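You operate a simulated robot arm through the tools that you are given. There is no shell and no other tool. Be economical: measure what you need, move in short steps, check, and stop when the job is done.

The job below is to be done with a simulated robot arm. You get a single attempt, and the scene is never put back.

## Task
Count 50 lollo seeds into the white dish.
Fine: none in the spill cup; swing the spout back over it; tin and dish stay on the counter, its knob left at 50.

It is judged by the outcome, as a careful person would: the job done as asked, and still so three seconds after it is handed in. It fails if anything else is knocked over, pushed out of place, dropped, spilled or broken.

## Robot
A 6-joint arm with a two-finger parallel gripper, fixed in place. Base frame: the origin is at the foot of the arm, x ahead of it, y to its left, z up; the work surface is at about z = 0.8. Readings come in m, degrees, newtons and seconds.
With the tool pointing down near the work surface it reaches from about 0.26 to 0.68 m from the base axis. Its first joint turns from -66.0 to 66.0 degrees. Payload 2.9 kg.
The tool frame sits at the grasp point between the pads (the TCP): z along the fingers, y along the line on which they close. The tips reach 0.03 m beyond it. Largest opening 0.11 m; finger width 0.02, thickness 0.01; the body of the gripper, 0.048 by 0.112 m, starts 0.055 m behind the TCP.
Orientation is that of the tool frame in the base frame, as [roll, pitch, yaw] about the fixed x, y, z axes, in that order (R = Rz(yaw) Ry(pitch) Rx(roll)). With the fingers straight down and closing along the base's y, the tool's x points along the base's -x, its y along +y and its z along -z.

## Interface
- The arm moves only by the tool servo_tool. Its arguments are lists of equal length, an entry for each row: "travel": the shift along the tool's x, y, z in units of 20 mm (1.0 is 20 mm), a list of three; "dr": the turn, a rotation vector about the tool's x, y, z in units of 6 degrees (1.0 is 6 degrees), a list of three. In form: {"travel": [[dx, dy, dz], ...], "dr": [[rx, ry, rz], ...]}. A call has 1 to 8 rows; each row shifts and turns the commanded pose from where the row before left it, along the tool's axes as they then stand. "gripper" is the closure, from 0 (fully open) to 1 (shut), set as the call begins (left out, the last holds). A call with a number of a shift or a turn outside -1 to 1 is refused whole. Rows are played at 5 a second. More than 0.05 m and 8.6 degrees between two rows, or a gripper value outside its range, and nothing of the call is played. A pose out of reach is approached as far as the arm can. The call stops where the force on the tool passes 40 N (or 10 N more than at its start, if that is more) or the arm is blocked; 0.2 s more then pass. The fingers move at their own pace (about 0.108 m/s each) and stop on an object; they squeeze with about 24 N. The grip force told is the motor's: it shows also when the fingers shut on nothing. Time passes only in rows, and 0.2 s behind the last, so rows that do not move let the fingers close. It gives the time, the measured TCP pose, the force on the tool (base axes), the opening and the grip force at its end, in the units of the frame above (readings bear some noise), and new pictures: "pictures" is both (left out), scene, wrist or none.
- Cameras (640 x 400 px; columns grow to the right, rows downward): "scene" is fixed at [0.0828, 0.4348, 1.3929]; the picture's right is [-0.72, -0.69, 0.00], its down [-0.33, 0.35, -0.87] and it looks along [0.60, -0.63, -0.49] (base axes); focal length 354 px, centre (320, 200). "wrist" rides on the gripper at [0.072, 0.017, -0.103] in the tool frame; the picture's right is [-0.23, 0.97, 0.00], its down [-0.76, -0.18, -0.62] and it looks along [-0.61, -0.14, 0.78] (tool axes); focal length 222 px, centre (320, 200). There is no depth. A picture from a camera that has moved, and an enlarged one, comes with that camera's place and axes in the base frame and with its lens.
- enlarge(camera, box): a new picture of the part [left, top, right, bottom] of that camera's present view, enlarged. The clock stands still meanwhile.
- sign_off(): hands the job in; it is judged then, once.

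Work in short steps. Places have to be worked out from the pictures, the camera data and where the tool is seen: move nearer, look again, correct. Check each grasp and each placing, and mend what went wrong. You have 120 turns and 170 pictures in all, those below and enlarged ones among them. Open the gripper and draw the arm clear of the work before you hand the job in, unless the task says otherwise; then end with one line.

The tools are called after "Emit:" as a command line: name --argument value ..., lists and objects as JSON in quotes. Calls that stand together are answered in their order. servo_tool: Moves the arm, as the interface text tells. Its arguments: {"type":"object","properties":{"travel":{"type":"array","items":{"type":"array","items":{"type":"number"}}},"dr":{"type":"array","items":{"type":"array","items":{"type":"number"}}},"gripper":{"type":"number"},"pictures":{"type":"string","enum":["both","scene","wrist","none"]}},"required":["travel","dr"]} The other tools are called the same way: enlarge (camera, box) takes an enlarged picture of a part of a camera's view; sign_off () hands the job in.

At the start:

```text
time: 0.0
ee_pos: [0.3653, -0.0855, 1.1612]
tcp_rot: [180.0, 0.0, -179.9]
ft_force: [-0.6, -0.9, 0.0]
finger_gap: 0.1102
gripper_force: 0.1
```

scene: 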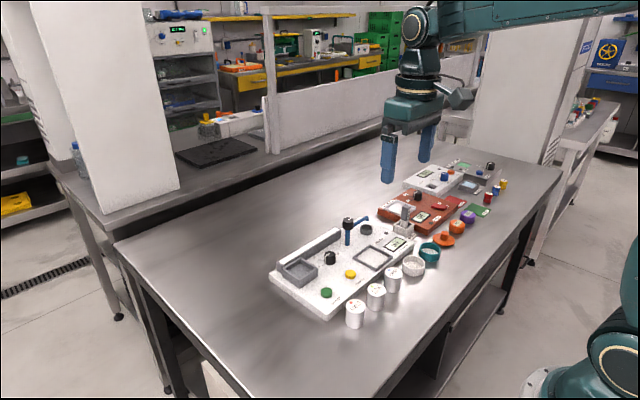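
wrist: 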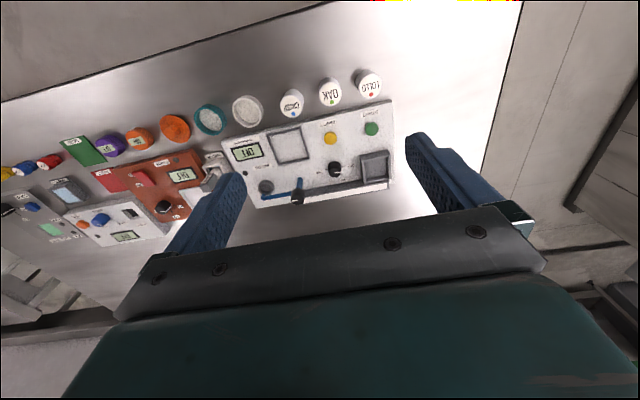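

The scene shows a white counting machine with knobs, buttons, and a spout, plus tins and dishes. I'll enlarge both views to read the labels.

Emit:
enlarge --camera "scene" --box '[260, 200, 420, 330]'

Emit:
enlarge --camera "wrist" --box '[200, 60, 410, 215]'

Emit:
enlarge --camera "scene" --box '[370, 150, 520, 280]'

Emit:
enlarge --camera "wrist" --box '[0, 90, 250, 250]'

```text
3.08 times, centred on (340, 265) of scene
camera zoom: at [0.0828, 0.4348, 1.3929], right [-0.72, -0.69, 0.0], down [-0.33, 0.35, -0.87], along [0.6, -0.63, -0.49], focal length 1088 px, centre (258, 0)
```

zoom: 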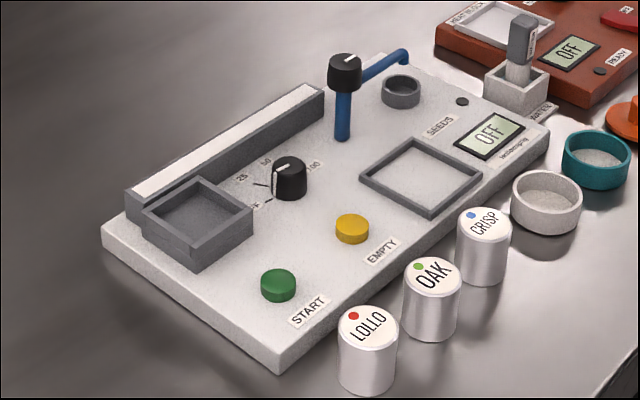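

```text
2.58 times, centred on (305, 138) of wrist
camera zoom: at [0.2934, -0.0675, 1.2659], right [0.23, 0.97, 0.0], down [0.76, -0.18, 0.62], along [0.61, -0.14, -0.78], focal length 573 px, centre (359, 361)
```

zoom: 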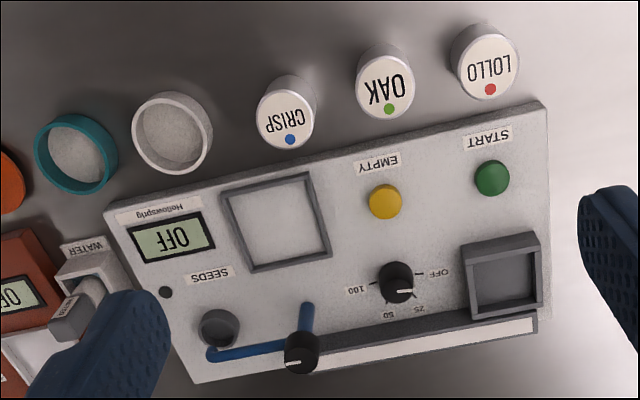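

```text
3.08 times, centred on (445, 215) of scene
camera zoom: at [0.0828, 0.4348, 1.3929], right [-0.72, -0.69, 0.0], down [-0.33, 0.35, -0.87], along [0.6, -0.63, -0.49], focal length 1088 px, centre (-65, 154)
```

zoom: 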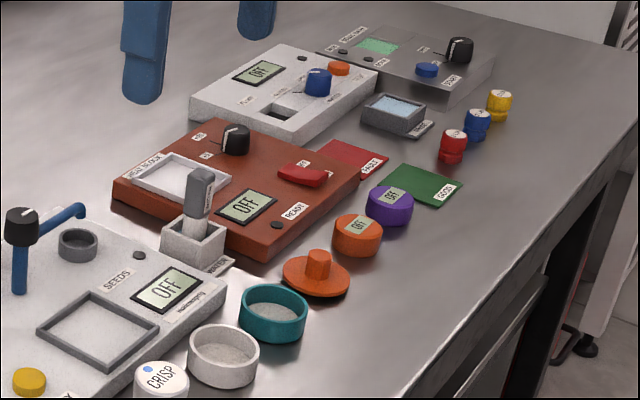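

```text
2.50 times, centred on (125, 170) of wrist
camera zoom: at [0.2934, -0.0675, 1.2659], right [0.23, 0.97, 0.0], down [0.76, -0.18, 0.62], along [0.61, -0.14, -0.78], focal length 555 px, centre (808, 275)
```

zoom: 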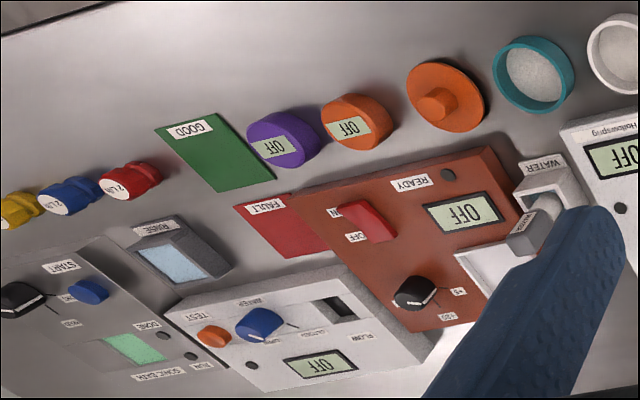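

The Hollowspring counter has a tin seat (dark box), a dish frame, a spout over the spill cup, a knob (OFF/25/50/100), and START and EMPTY buttons. LOLLO is near (0.396, 0.000) with its top at about z 0.845. I'll go lower and nearer for a better look.

Emit:
servo_tool --travel '[[0.2, -0.1, 1], [0.2, -0.1, 1], [0.2, -0.1, 1], [0.2, -0.1, 1], [0.2, -0.1, 1], [0.2, -0.1, 1], [0.2, 0, 0.5]]' --dr '[[0, 0, 0], [0, 0, 0], [0, 0, 0], [0, 0, 0], [0, 0, 0], [0, 0, 0], [0, 0, 0]]'

```text
time: 1.6
ee_pos: [0.3365, -0.0962, 1.0333]
tcp_rot: [180.0, 0.0, -180.0]
ft_force: [-0.5, 0.8, -0.7]
finger_gap: 0.1103
gripper_force: 0.1
camera wrist: at [0.2645, -0.079, 1.1354], right [0.23, 0.97, 0.0], down [0.76, -0.18, 0.62], along [0.61, -0.14, -0.78], focal length 222 px, centre (320, 200)
```

scene: 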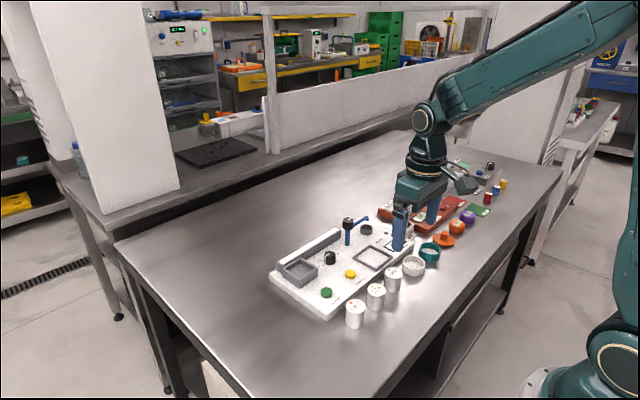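
wrist: 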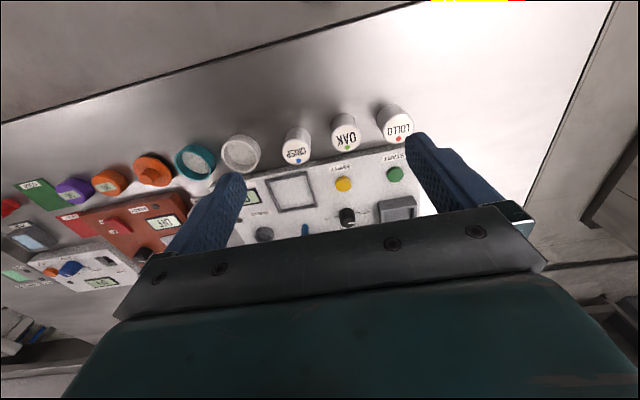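

I'll enlarge the workspace from here to measure.

Emit:
enlarge --camera "wrist" --box '[210, 90, 430, 245]'

```text
2.58 times, centred on (320, 168) of wrist
camera zoom: at [0.2645, -0.079, 1.1354], right [0.23, 0.97, 0.0], down [0.76, -0.18, 0.62], along [0.61, -0.14, -0.78], focal length 573 px, centre (320, 284)
```

zoom: 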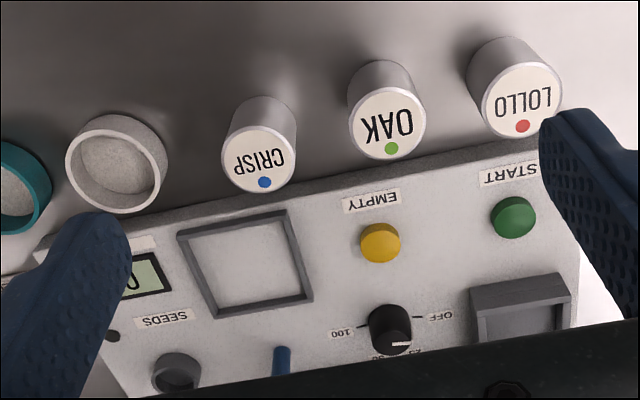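

Machine is aligned with the base axes; white dish is near (0.392, -0.233), rim around z 0.82; frame centre near (0.481, -0.178). The dish's neighbours are tight, so I'll grip it diagonally. First I move over it.

Emit:
servo_tool --travel '[[-0.4, -0.98, 0.5], [-0.4, -0.98, 0.5], [-0.4, -0.98, 0.5], [-0.4, -0.98, 0.5], [-0.4, -0.98, 0.5], [-0.4, -0.98, 0.5], [-0.38, -0.97, 0.5]]' --dr '[[0, 0, 0], [0, 0, 0], [0, 0, 0], [0, 0, 0], [0, 0, 0], [0, 0, 0], [0, 0, 0]]' --gripper 0.28 --pictures "none"

Emit:
servo_tool --travel '[[0, 0, 0], [0, 0, 0], [0, 0, 0], [0, 0, 0], [0, 0, 0], [0, 0, 0], [0, 0, 0], [0, 0, 0]]' --dr '[[0, 0, 0.9375], [0, 0, 0.9375], [0, 0, 0.9375], [0, 0, 0.9375], [0, 0, 0.9375], [0, 0, 0.9375], [0, 0, 0.9375], [0, 0, 0.9375]]'

```text
time: 3.2
ee_pos: [0.3939, -0.235, 0.9616]
tcp_rot: [-180.0, 0.0, 179.9]
ft_force: [0.3, 0.1, 0.2]
finger_gap: 0.0789
gripper_force: 0.0
```

```text
time: 5.0
ee_pos: [0.394, -0.2342, 0.9616]
tcp_rot: [180.0, 0.0, 135.0]
ft_force: [-0.5, 0.6, -0.6]
finger_gap: 0.0793
gripper_force: 0.2
camera wrist: at [0.3539, -0.1703, 1.0659], right [0.85, 0.53, 0.0], down [0.41, -0.66, 0.62], along [0.33, -0.53, -0.78], focal length 222 px, centre (320, 200)
```

scene: 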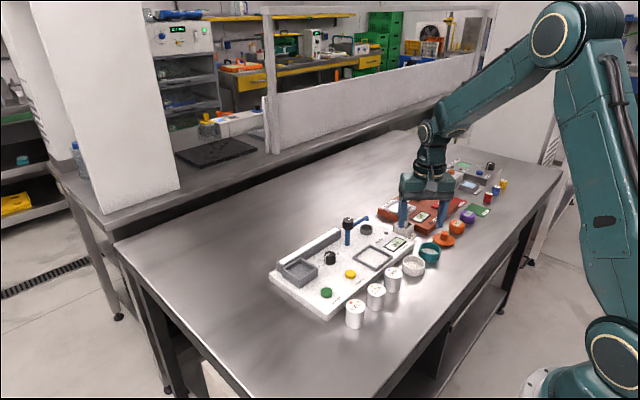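
wrist: 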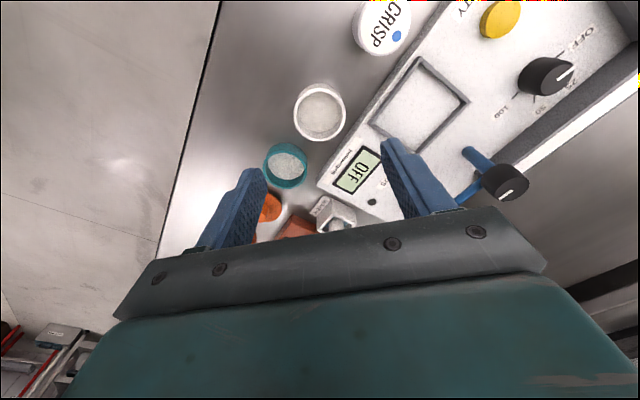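

The dish computes to (0.393, -0.233), right under the tool. I'll enlarge to check its size and the clearances.

Emit:
enlarge --camera "wrist" --box '[250, 40, 490, 190]'

```text
2.67 times, centred on (370, 115) of wrist
camera zoom: at [0.3539, -0.1703, 1.0659], right [0.85, 0.53, 0.0], down [0.41, -0.66, 0.62], along [0.33, -0.53, -0.78], focal length 592 px, centre (187, 427)
```

zoom: 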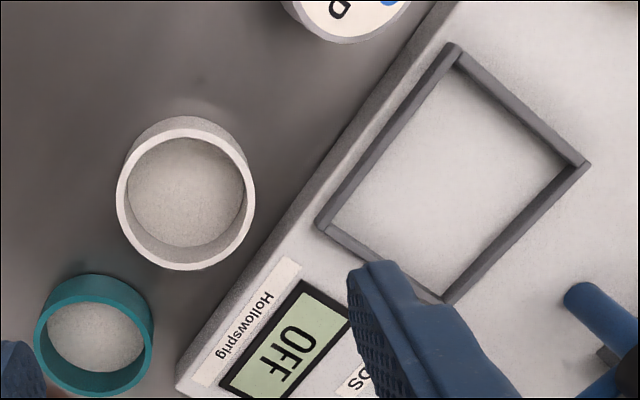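

Dish diameter is about 0.056, centre (0.393, -0.233). The machine edge is close (x≈0.431), so I'll turn back 15°, narrow the opening, and check before descending.

Emit:
servo_tool --travel '[[0, 0, 0], [0, 0, 0], [0, 0, 0], [0, 0, 1], [0, 0, 1], [0, 0, 1]]' --dr '[[0, 0, -0.9], [0, 0, -0.8], [0, 0, -0.8], [0, 0, 0], [0, 0, 0], [0, 0, 0]]' --gripper 0.39

```text
time: 6.4
ee_pos: [0.3933, -0.2339, 0.901]
tcp_rot: [180.0, 0.0, 150.1]
ft_force: [0.6, 0.2, -0.2]
finger_gap: 0.067
gripper_force: 0.2
camera wrist: at [0.339, -0.1824, 1.0054], right [0.68, 0.73, 0.0], down [0.57, -0.53, 0.62], along [0.46, -0.43, -0.78], focal length 222 px, centre (320, 200)
```

scene: 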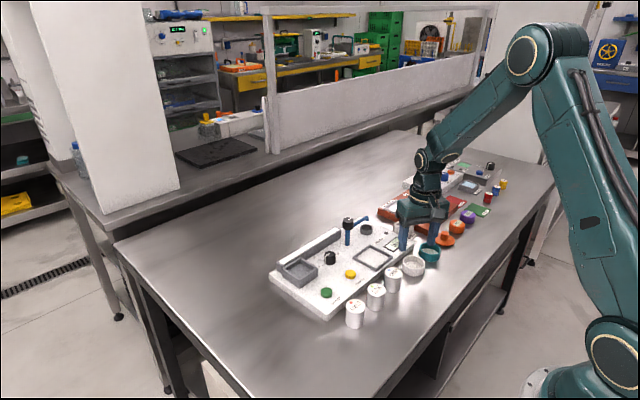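
wrist: 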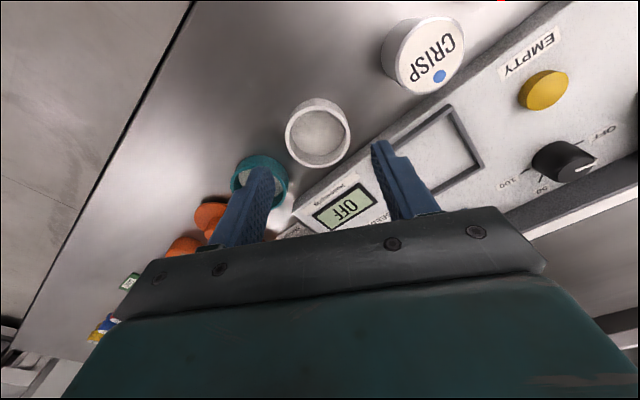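

Dish still computes to (0.393, -0.235). Descending most of the way.

Emit:
servo_tool --travel '[[0, 0, 0.9], [0, 0, 0.9], [0, 0, 0.5]]' --dr '[[0, 0, 0], [0, 0, 0], [0, 0, 0]]'

Emit:
enlarge --camera "scene" --box '[370, 210, 470, 290]'

```text
time: 7.2
ee_pos: [0.3919, -0.2354, 0.856]
tcp_rot: [179.9, 0.0, 150.0]
ft_force: [-0.2, -0.1, -0.3]
finger_gap: 0.0673
gripper_force: 0.0
camera wrist: at [0.338, -0.1831, 0.9593], right [0.68, 0.73, 0.0], down [0.57, -0.53, 0.62], along [0.45, -0.43, -0.78], focal length 222 px, centre (320, 200)
```

scene: 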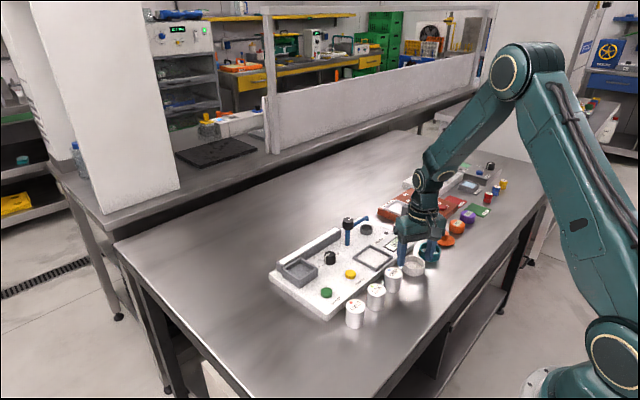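
wrist: 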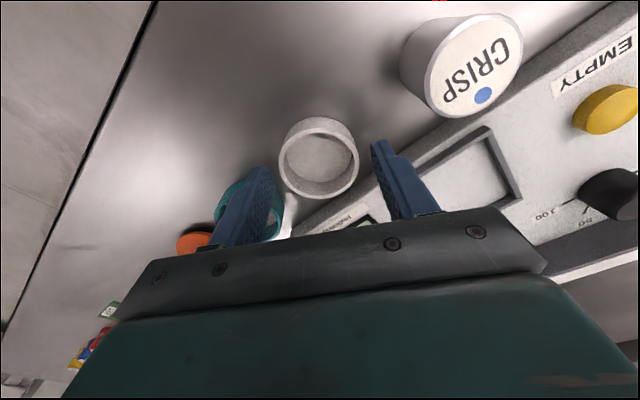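

```text
5.00 times, centred on (420, 250) of scene
camera zoom: at [0.0828, 0.4348, 1.3929], right [-0.72, -0.69, 0.0], down [-0.33, 0.35, -0.87], along [0.6, -0.63, -0.49], focal length 1767 px, centre (-180, -50)
```

zoom: 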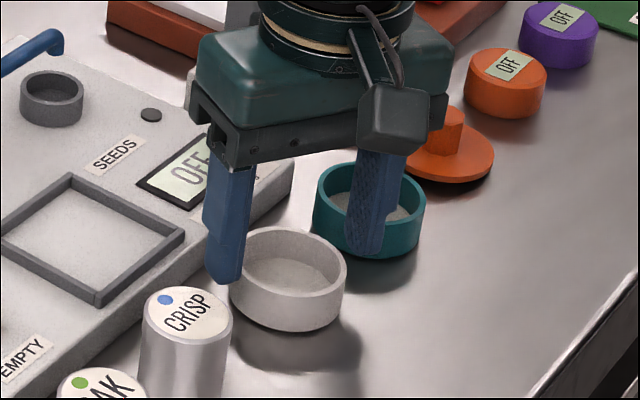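

Dish centred between the fingers; rim at about 0.821. I lower 18 mm more, then close.

Emit:
servo_tool --travel '[[0, 0, 0.5], [0, 0, 0.4]]' --dr '[[0, 0, 0], [0, 0, 0]]' --pictures "wrist"

Emit:
servo_tool --travel '[[0, 0, 0], [0, 0, 0], [0, 0, 0]]' --dr '[[0, 0, 0], [0, 0, 0], [0, 0, 0]]' --gripper 0.6

```text
time: 7.8
ee_pos: [0.393, -0.2345, 0.8387]
tcp_rot: [-180.0, 0.0, 150.0]
ft_force: [0.9, -0.2, 0.6]
finger_gap: 0.0673
gripper_force: 0.1
camera wrist: at [0.338, -0.1829, 0.9415], right [0.68, 0.73, 0.0], down [0.57, -0.53, 0.62], along [0.46, -0.43, -0.78], focal length 222 px, centre (320, 200)
```

wrist: 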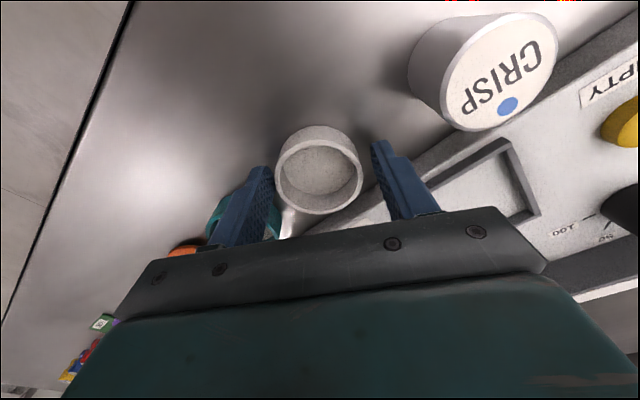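

```text
time: 8.6
ee_pos: [0.3923, -0.2353, 0.8383]
tcp_rot: [180.0, -0.1, 150.0]
ft_force: [-0.7, 0.5, -0.6]
finger_gap: 0.0524
gripper_force: 23.7
camera wrist: at [0.3379, -0.1829, 0.9417], right [0.68, 0.73, 0.0], down [0.57, -0.53, 0.62], along [0.46, -0.43, -0.78], focal length 222 px, centre (320, 200)
```

scene: 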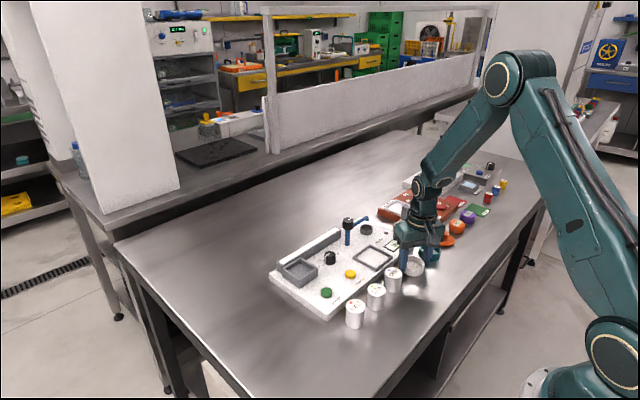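
wrist: 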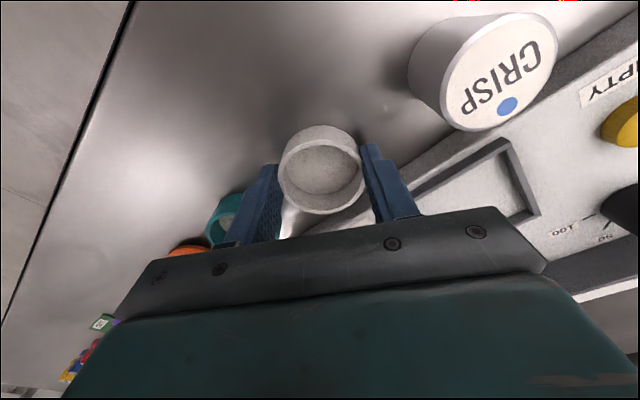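

Grip is firm (gap 0.052, 23.7 N). I lift 60 mm and carry it over the frame at about (0.481, -0.180).

Emit:
servo_tool --travel '[[0, 0, -1], [0, 0, -1], [0, 0, -1], [-0.492, 0.922, 0], [-0.492, 0.922, 0], [-0.492, 0.922, 0], [-0.492, 0.922, 0], [-0.492, 0.922, 0]]' --dr '[[0, 0, 0], [0, 0, 0], [0, 0, 0], [0, 0, 0], [0, 0, 0], [0, 0, 0], [0, 0, 0], [0, 0, 0]]'

Emit:
enlarge --camera "wrist" --box '[200, 80, 440, 230]'

Emit:
enlarge --camera "scene" --box '[320, 190, 440, 290]'

```text
time: 10.4
ee_pos: [0.4834, -0.1812, 0.8989]
tcp_rot: [-179.9, 0.0, 150.0]
ft_force: [0.2, -0.2, -0.9]
finger_gap: 0.052
gripper_force: 23.9
camera wrist: at [0.4285, -0.1285, 1.0021], right [0.68, 0.73, 0.0], down [0.57, -0.53, 0.62], along [0.45, -0.43, -0.78], focal length 222 px, centre (320, 200)
```

scene: 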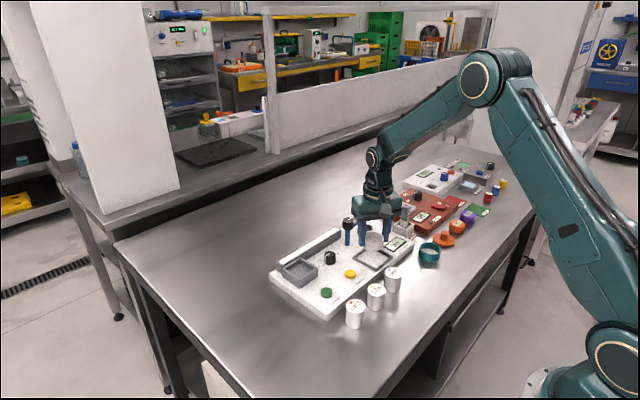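
wrist: 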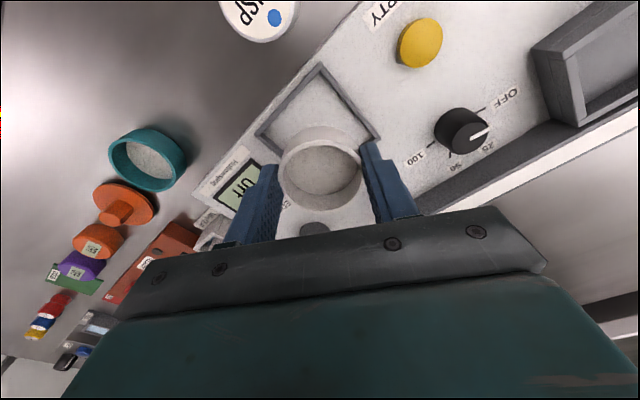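

```text
2.67 times, centred on (320, 155) of wrist
camera zoom: at [0.4285, -0.1285, 1.0021], right [0.68, 0.73, 0.0], down [0.57, -0.53, 0.62], along [0.45, -0.43, -0.78], focal length 592 px, centre (320, 320)
```

zoom: 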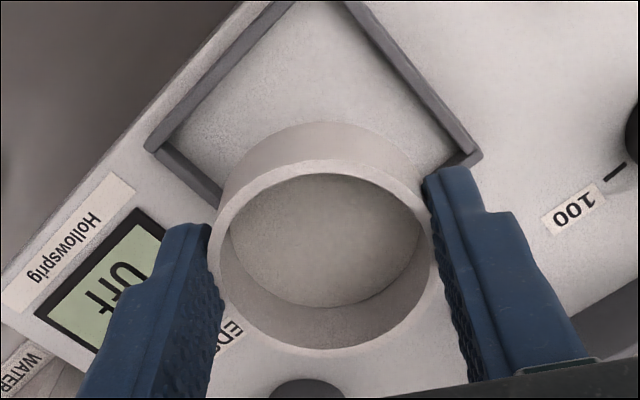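

```text
4.00 times, centred on (380, 240) of scene
camera zoom: at [0.0828, 0.4348, 1.3929], right [-0.72, -0.69, 0.0], down [-0.33, 0.35, -0.87], along [0.6, -0.63, -0.49], focal length 1414 px, centre (80, 40)
```

zoom: 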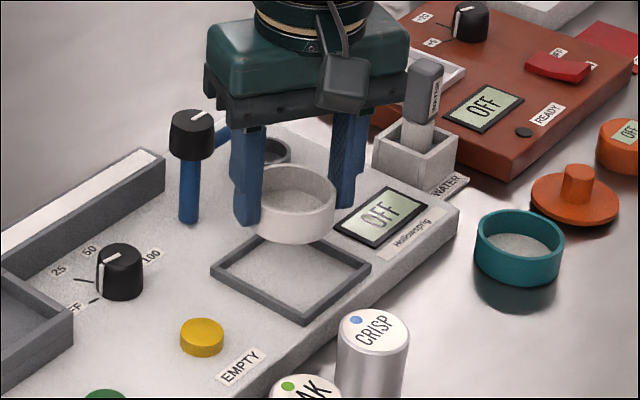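

Frame centre recomputes to (0.4795, -0.180); dish appears at about (0.484, -0.180). I correct by −3.5 mm in x and lower to just above the frame.

Emit:
servo_tool --travel '[[0.175, -0.045, 0.35], [0, 0, 0.5], [0, 0, 0.4]]' --dr '[[0, 0, 0], [0, 0, 0], [0, 0, 0]]' --pictures "none"

Emit:
enlarge --camera "wrist" --box '[200, 80, 440, 230]'

Emit:
enlarge --camera "scene" --box '[340, 210, 420, 280]'

```text
time: 11.2
ee_pos: [0.4785, -0.1789, 0.8737]
tcp_rot: [180.0, 0.0, 150.0]
ft_force: [-0.8, -0.5, 0.0]
finger_gap: 0.052
gripper_force: 23.7
```

```text
2.67 times, centred on (320, 155) of wrist
camera zoom: at [0.4243, -0.1275, 0.977], right [0.68, 0.73, 0.0], down [0.57, -0.53, 0.62], along [0.45, -0.43, -0.78], focal length 592 px, centre (320, 320)
```

zoom: 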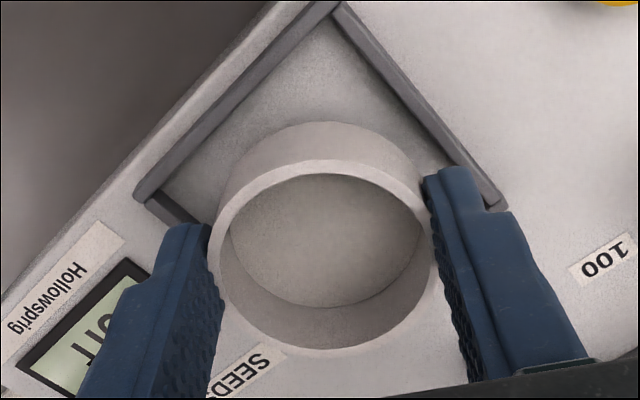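

```text
5.71 times, centred on (380, 245) of scene
camera zoom: at [0.0828, 0.4348, 1.3929], right [-0.72, -0.69, 0.0], down [-0.33, 0.35, -0.87], along [0.6, -0.63, -0.49], focal length 2020 px, centre (-23, -57)
```

zoom: 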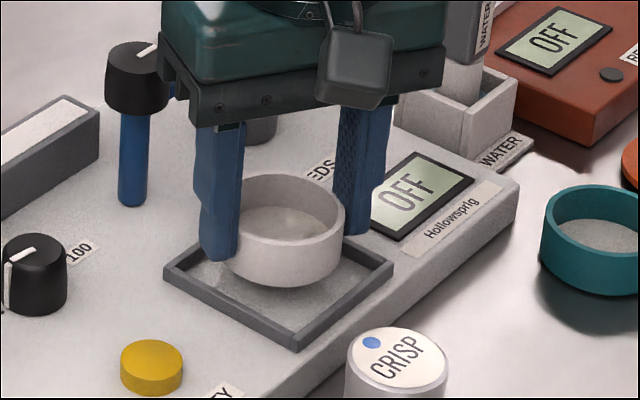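

Dish is centred over the frame at (0.480, -0.1795). I lower in small steps, watching the force.

Emit:
servo_tool --travel '[[0, 0, 0.25], [0, 0, 0.2], [0, 0, 0.15]]' --dr '[[0, 0, 0], [0, 0, 0], [0, 0, 0]]' --pictures "none"

Emit:
enlarge --camera "scene" --box '[340, 210, 420, 280]'

```text
time: 12.0
ee_pos: [0.4773, -0.179, 0.8604]
tcp_rot: [180.0, 0.0, 150.0]
ft_force: [0.2, 0.4, 0.6]
finger_gap: 0.0522
gripper_force: 24.4
```

```text
5.71 times, centred on (380, 245) of scene
camera zoom: at [0.0828, 0.4348, 1.3929], right [-0.72, -0.69, 0.0], down [-0.33, 0.35, -0.87], along [0.6, -0.63, -0.49], focal length 2020 px, centre (-23, -57)
```

zoom: 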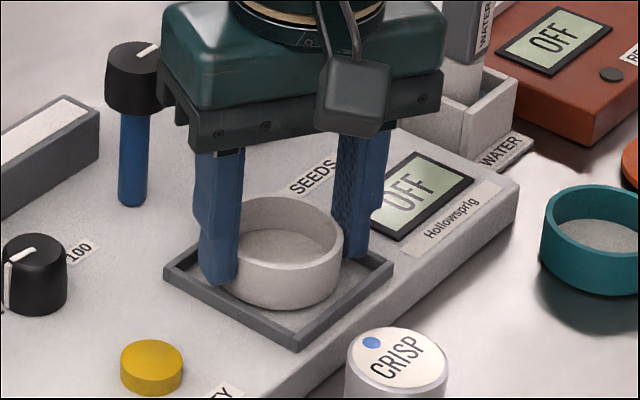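

No contact yet. Lowering a few millimetres more.

Emit:
servo_tool --travel '[[0, 0, 0.12], [0, 0, 0.1]]' --dr '[[0, 0, 0], [0, 0, 0]]' --pictures "none"

Emit:
enlarge --camera "wrist" --box '[200, 80, 440, 230]'

Emit:
enlarge --camera "scene" --box '[340, 210, 420, 280]'

```text
time: 12.6
ee_pos: [0.4781, -0.178, 0.8593]
tcp_rot: [-180.0, 0.1, 150.0]
ft_force: [-14.3, 0.7, 34.9]
finger_gap: 0.0519
gripper_force: 24.2
```

```text
2.67 times, centred on (320, 155) of wrist
camera zoom: at [0.4234, -0.127, 0.9632], right [0.68, 0.73, 0.0], down [0.57, -0.53, 0.62], along [0.46, -0.43, -0.78], focal length 592 px, centre (320, 320)
```

zoom: 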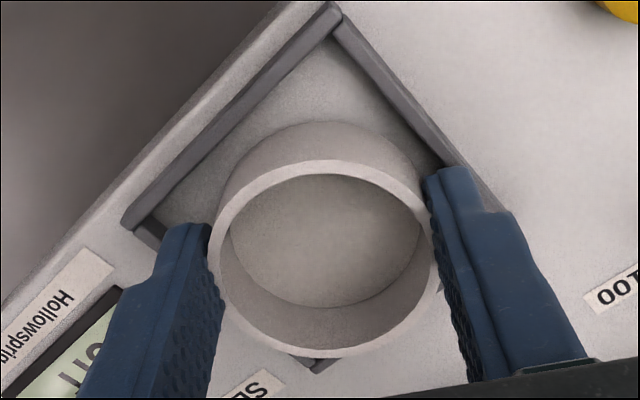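

```text
5.71 times, centred on (380, 245) of scene
camera zoom: at [0.0819, 0.435, 1.3929], right [-0.72, -0.69, 0.0], down [-0.33, 0.35, -0.87], along [0.6, -0.63, -0.48], focal length 2020 px, centre (-23, -57)
```

zoom: 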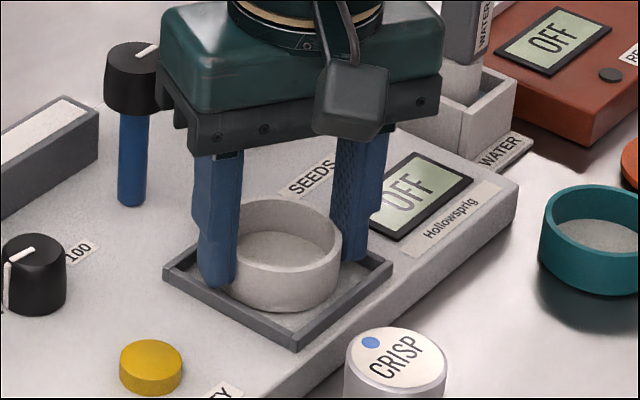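

Contact at z 0.859, which is 21 mm above the pick height, consistent with the dish resting on the machine's top. I ease off 3 mm and open slightly to release, then look.

Emit:
servo_tool --travel '[[0, 0, -0.15], [0, 0, 0]]' --dr '[[0, 0, 0], [0, 0, 0]]' --pictures "none"

Emit:
servo_tool --travel '[[0, 0, 0], [0, 0, 0]]' --dr '[[0, 0, 0], [0, 0, 0]]' --gripper 0.42 --pictures "none"

Emit:
enlarge --camera "scene" --box '[340, 210, 420, 280]'

Emit:
enlarge --camera "wrist" --box '[200, 80, 440, 230]'

```text
time: 13.2
ee_pos: [0.4776, -0.1795, 0.8598]
tcp_rot: [180.0, 0.2, 150.0]
ft_force: [-4.2, -3.9, 12.0]
finger_gap: 0.0518
gripper_force: 24.1
```

```text
time: 13.8
ee_pos: [0.4787, -0.1777, 0.8613]
tcp_rot: [179.8, 0.0, 150.1]
ft_force: [2.3, -0.3, 4.7]
finger_gap: 0.0634
gripper_force: 0.2
```

```text
5.71 times, centred on (380, 245) of scene
camera zoom: at [0.0827, 0.4348, 1.3929], right [-0.72, -0.69, 0.0], down [-0.33, 0.35, -0.87], along [0.6, -0.63, -0.49], focal length 2020 px, centre (-23, -57)
```

zoom: 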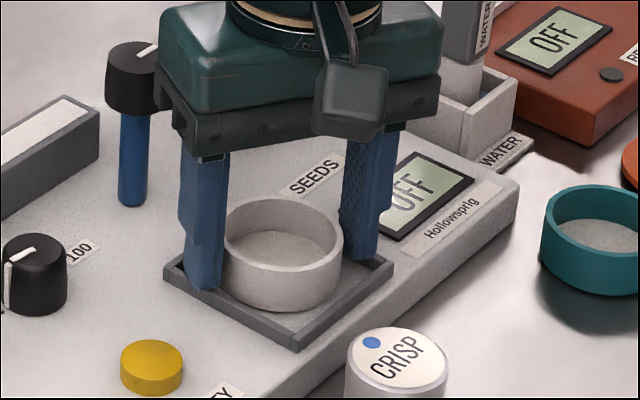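

```text
2.67 times, centred on (320, 155) of wrist
camera zoom: at [0.4239, -0.1261, 0.9633], right [0.68, 0.73, 0.0], down [0.57, -0.53, 0.62], along [0.46, -0.42, -0.78], focal length 592 px, centre (320, 320)
```

zoom: 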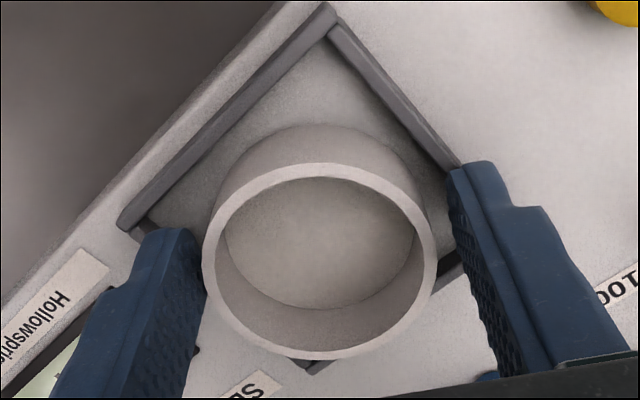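

The dish is released and looks seated. I raise straight up to clear the machine and look.

Emit:
servo_tool --travel '[[0, 0, -0.5], [0, 0, -1], [0, 0, -1], [0, 0, -1], [0, 0, -1]]' --dr '[[0, 0, 0], [0, 0, 0], [0, 0, 0], [0, 0, 0], [0, 0, 0]]' --pictures "none"

Emit:
enlarge --camera "scene" --box '[340, 210, 420, 280]'

Emit:
enlarge --camera "wrist" --box '[200, 60, 440, 210]'

```text
time: 15.0
ee_pos: [0.4786, -0.1796, 0.9513]
tcp_rot: [-180.0, 0.0, 150.0]
ft_force: [-0.2, -0.5, -0.6]
finger_gap: 0.0636
gripper_force: 0.0
```

```text
5.71 times, centred on (380, 245) of scene
camera zoom: at [0.0827, 0.4348, 1.3929], right [-0.72, -0.69, 0.0], down [-0.33, 0.35, -0.87], along [0.6, -0.63, -0.49], focal length 2020 px, centre (-23, -57)
```

zoom: 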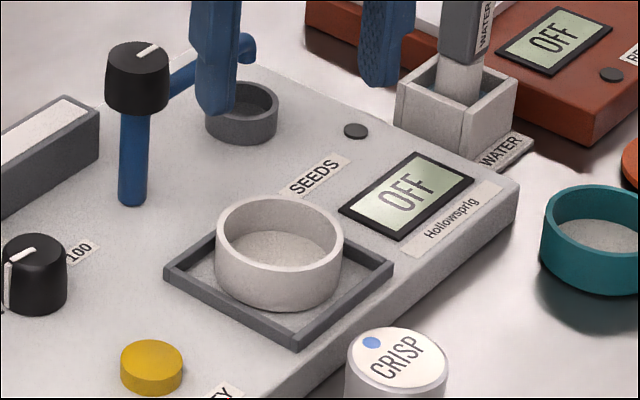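

```text
2.67 times, centred on (320, 135) of wrist
camera zoom: at [0.4246, -0.1273, 1.054], right [0.68, 0.73, 0.0], down [0.57, -0.53, 0.62], along [0.46, -0.43, -0.78], focal length 592 px, centre (320, 373)
```

zoom: 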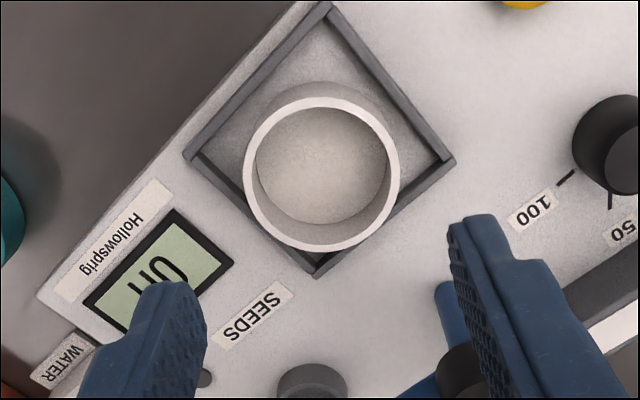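

Dish sits flat in the frame. Next the LOLLO tin: rotate back straight and move over it.

Emit:
servo_tool --travel '[[0, 0, -0.3], [0, 0, 0], [0, 0, 0], [0, 0, 0], [0, 0, 0], [0, 0, 0]]' --dr '[[0, 0, -0.84], [0, 0, -0.84], [0, 0, -0.83], [0, 0, -0.83], [0, 0, -0.83], [0, 0, -0.83]]' --gripper 0.3 --pictures "none"

Emit:
servo_tool --travel '[[0.51, 1, 0], [0.51, 1, 0], [0.51, 1, 0], [0.51, 1, 0], [0.51, 1, 0], [0.51, 1, 0], [0.51, 1, 0], [0.51, 1, 0]]' --dr '[[0, 0, 0], [0, 0, 0], [0, 0, 0], [0, 0, 0], [0, 0, 0], [0, 0, 0], [0, 0, 0], [0, 0, 0]]'

Emit:
enlarge --camera "wrist" --box '[230, 60, 470, 210]'

```text
time: 16.4
ee_pos: [0.4784, -0.1771, 0.9562]
tcp_rot: [180.0, 0.0, -179.8]
ft_force: [-0.3, -0.2, -0.6]
finger_gap: 0.0771
gripper_force: 0.0
```

```text
time: 18.2
ee_pos: [0.396, -0.0182, 0.956]
tcp_rot: [180.0, 0.0, -180.0]
ft_force: [-1.0, -0.1, 0.4]
finger_gap: 0.0771
gripper_force: 0.0
camera wrist: at [0.3244, -0.0005, 1.0597], right [0.23, 0.97, 0.0], down [0.76, -0.18, 0.62], along [0.61, -0.14, -0.78], focal length 222 px, centre (320, 200)
```

scene: 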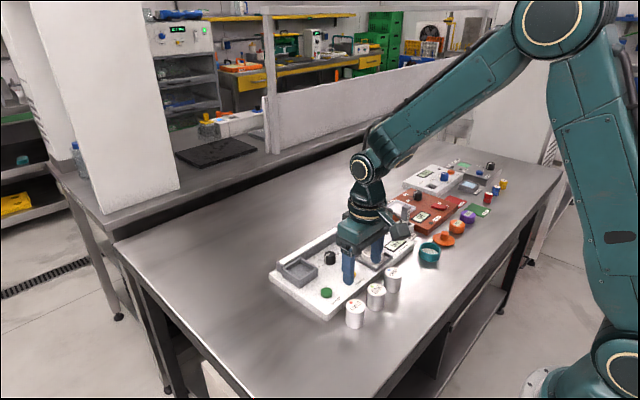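
wrist: 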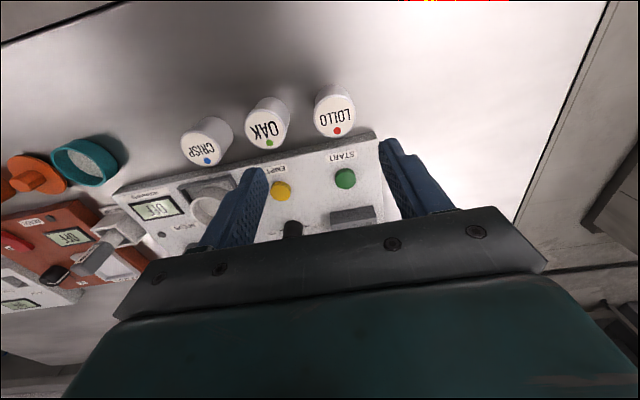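

```text
2.67 times, centred on (350, 135) of wrist
camera zoom: at [0.3244, -0.0005, 1.0597], right [0.23, 0.97, 0.0], down [0.76, -0.18, 0.62], along [0.61, -0.14, -0.78], focal length 592 px, centre (240, 373)
```

zoom: 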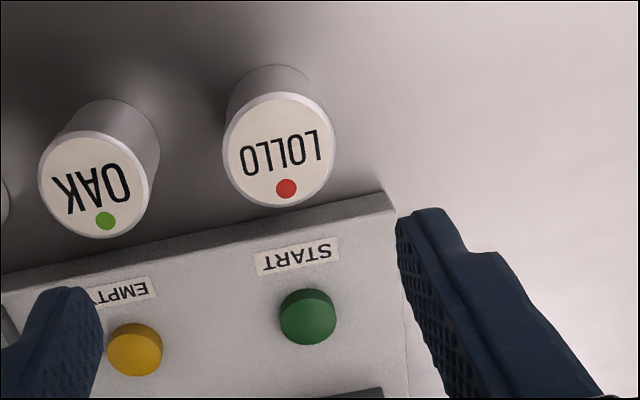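

LOLLO is at (0.396, -0.002), diameter ~0.040, top ~0.845. I align in y and descend to gripping height at the upper part of the tin.

Emit:
servo_tool --travel '[[0, 0.8, 0], [0, 0, 1], [0, 0, 1], [0, 0, 1], [0, 0, 0.7]]' --dr '[[0, 0, 0], [0, 0, 0], [0, 0, 0], [0, 0, 0], [0, 0, 0]]'

```text
time: 19.4
ee_pos: [0.3958, -0.0009, 0.8812]
tcp_rot: [179.9, 0.0, -179.9]
ft_force: [0.9, 0.3, -0.5]
finger_gap: 0.0771
gripper_force: 0.1
camera wrist: at [0.3239, 0.0164, 0.9852], right [0.23, 0.97, 0.0], down [0.76, -0.18, 0.62], along [0.61, -0.14, -0.78], focal length 222 px, centre (320, 200)
```

scene: 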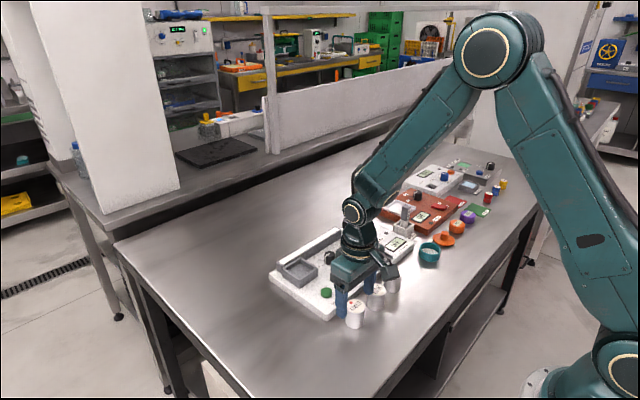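
wrist: 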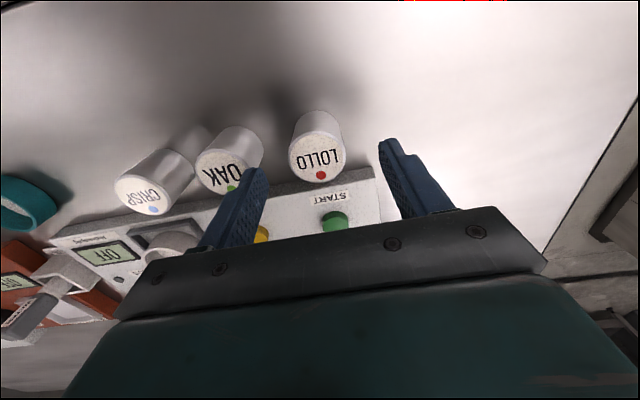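

Aligned within ~2 mm (tin at 0.398, -0.0026). Correct, descend to 0.853, then close.

Emit:
servo_tool --travel '[[-0.1, -0.08, 0.4], [0, 0, 0.5], [0, 0, 0.5]]' --dr '[[0, 0, 0], [0, 0, 0], [0, 0, 0]]' --pictures "wrist"

Emit:
servo_tool --travel '[[0, 0, 0], [0, 0, 0], [0, 0, 0]]' --dr '[[0, 0, 0], [0, 0, 0], [0, 0, 0]]' --gripper 0.72 --pictures "wrist"

```text
time: 20.2
ee_pos: [0.399, -0.0044, 0.8543]
tcp_rot: [180.0, -0.1, 180.0]
ft_force: [0.3, 0.7, 1.1]
finger_gap: 0.0769
gripper_force: 0.1
camera wrist: at [0.3268, 0.0137, 0.9576], right [0.23, 0.97, 0.0], down [0.76, -0.18, 0.62], along [0.61, -0.14, -0.78], focal length 222 px, centre (320, 200)
```

wrist: 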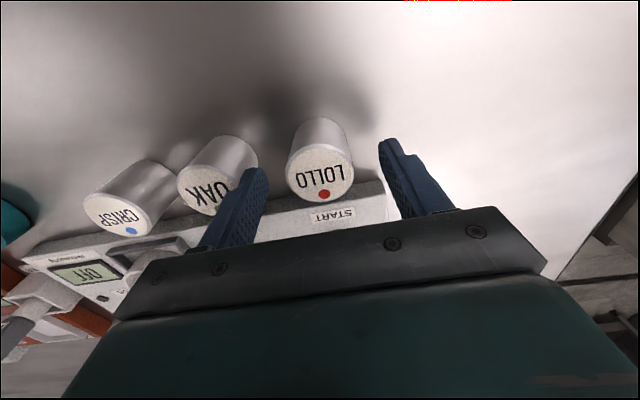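

```text
time: 21.0
ee_pos: [0.3985, -0.0045, 0.8542]
tcp_rot: [180.0, -0.1, 179.9]
ft_force: [-0.3, -0.8, -0.1]
finger_gap: 0.0398
gripper_force: 24.0
camera wrist: at [0.3267, 0.0137, 0.9577], right [0.23, 0.97, 0.0], down [0.76, -0.18, 0.62], along [0.61, -0.14, -0.78], focal length 222 px, centre (320, 200)
```

wrist: 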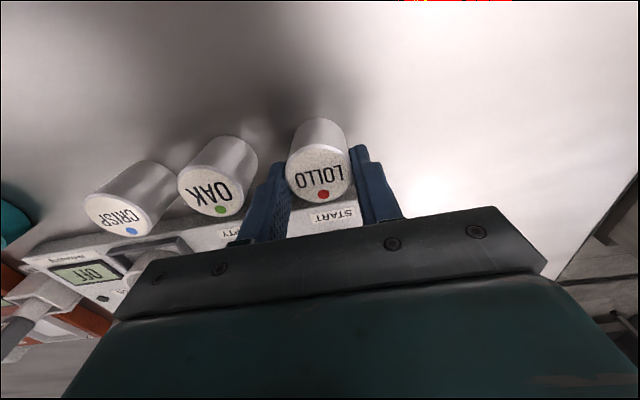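

Tin gripped (0.0398, 24 N). I lift 80 mm and advance towards the seat (estimated (0.562, -0.002)) to measure it from closer.

Emit:
servo_tool --travel '[[0, 0, -1], [0, 0, -1], [0, 0, -1], [0, 0, -1], [-1, 0, -0.5], [-1, 0, 0], [-1, 0, 0]]' --dr '[[0, 0, 0], [0, 0, 0], [0, 0, 0], [0, 0, 0], [0, 0, 0], [0, 0, 0], [0, 0, 0]]'

Emit:
enlarge --camera "wrist" --box '[230, 90, 430, 215]'

Emit:
enlarge --camera "scene" --box '[265, 220, 385, 320]'

```text
time: 22.6
ee_pos: [0.4591, -0.0027, 0.9444]
tcp_rot: [180.0, 0.0, 180.0]
ft_force: [0.6, -0.2, -0.5]
finger_gap: 0.0398
gripper_force: 23.6
camera wrist: at [0.3859, 0.0143, 1.0475], right [0.23, 0.97, 0.0], down [0.76, -0.18, 0.62], along [0.61, -0.14, -0.78], focal length 222 px, centre (320, 200)
```

scene: 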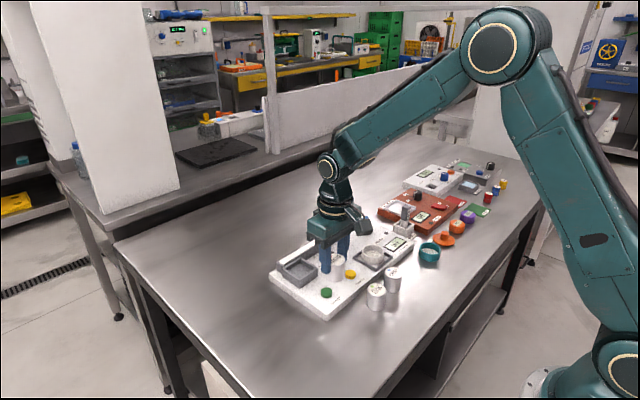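
wrist: 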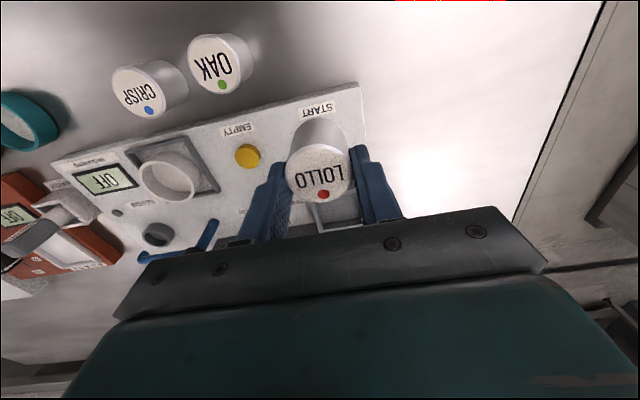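

```text
3.20 times, centred on (330, 152) of wrist
camera zoom: at [0.3859, 0.0143, 1.0475], right [0.23, 0.97, 0.0], down [0.76, -0.18, 0.62], along [0.61, -0.14, -0.78], focal length 711 px, centre (288, 352)
```

zoom: 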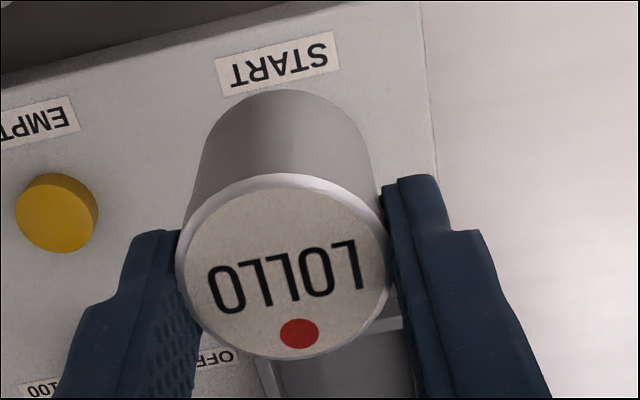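

```text
4.00 times, centred on (325, 270) of scene
camera zoom: at [0.0828, 0.4348, 1.3929], right [-0.72, -0.69, 0.0], down [-0.33, 0.35, -0.87], along [0.6, -0.63, -0.49], focal length 1414 px, centre (300, -80)
```

zoom: 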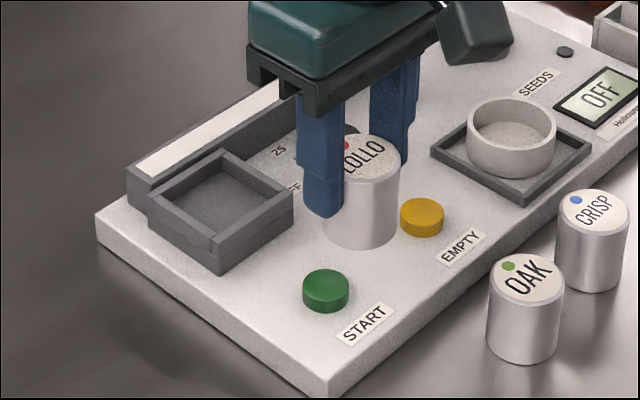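

Seat opening is about 46 mm inside for a 40 mm tin, centre about (0.564, -0.002). To measure precisely, I step aside in +y so the tin doesn't block the view.

Emit:
servo_tool --travel '[[-0.5, 1, 0], [-0.5, 1, 0], [-0.3, 1, 0], [0, 1, 0]]' --dr '[[0, 0, 0], [0, 0, 0], [0, 0, 0], [0, 0, 0]]' --pictures "wrist"

```text
time: 23.6
ee_pos: [0.4821, 0.0762, 0.9439]
tcp_rot: [-180.0, 0.1, -180.0]
ft_force: [-0.3, 0.4, -1.0]
finger_gap: 0.0396
gripper_force: 24.0
camera wrist: at [0.4111, 0.0942, 1.0487], right [0.23, 0.97, 0.0], down [0.76, -0.18, 0.62], along [0.61, -0.14, -0.78], focal length 222 px, centre (320, 200)
```

wrist: 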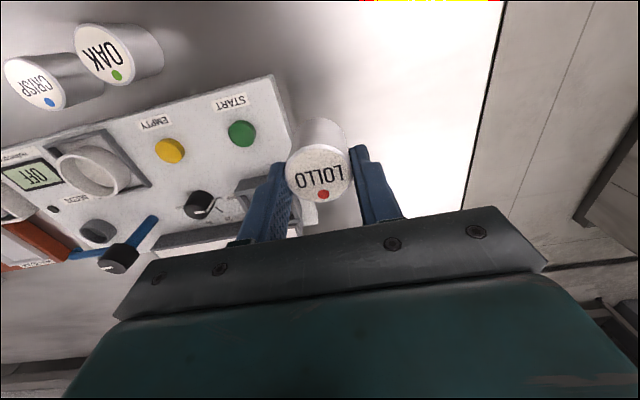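

The finger still covers the seat; a little further aside and back.

Emit:
servo_tool --travel '[[0.7, 1, -0.5], [0.7, 1, -0.5], [0, 0.6, 0]]' --dr '[[0, 0, 0], [0, 0, 0], [0, 0, 0]]' --pictures "none"

Emit:
enlarge --camera "wrist" --box '[100, 90, 300, 215]'

```text
time: 24.4
ee_pos: [0.4555, 0.129, 0.9642]
tcp_rot: [180.0, 0.0, -180.0]
ft_force: [0.0, -0.2, -1.2]
finger_gap: 0.0398
gripper_force: 23.8
```

```text
3.20 times, centred on (200, 152) of wrist
camera zoom: at [0.3833, 0.1477, 1.0673], right [0.23, 0.97, 0.0], down [0.76, -0.18, 0.62], along [0.61, -0.14, -0.78], focal length 711 px, centre (704, 352)
```

zoom: 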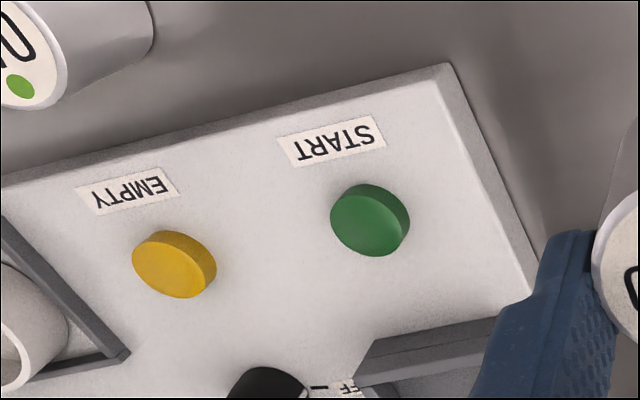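

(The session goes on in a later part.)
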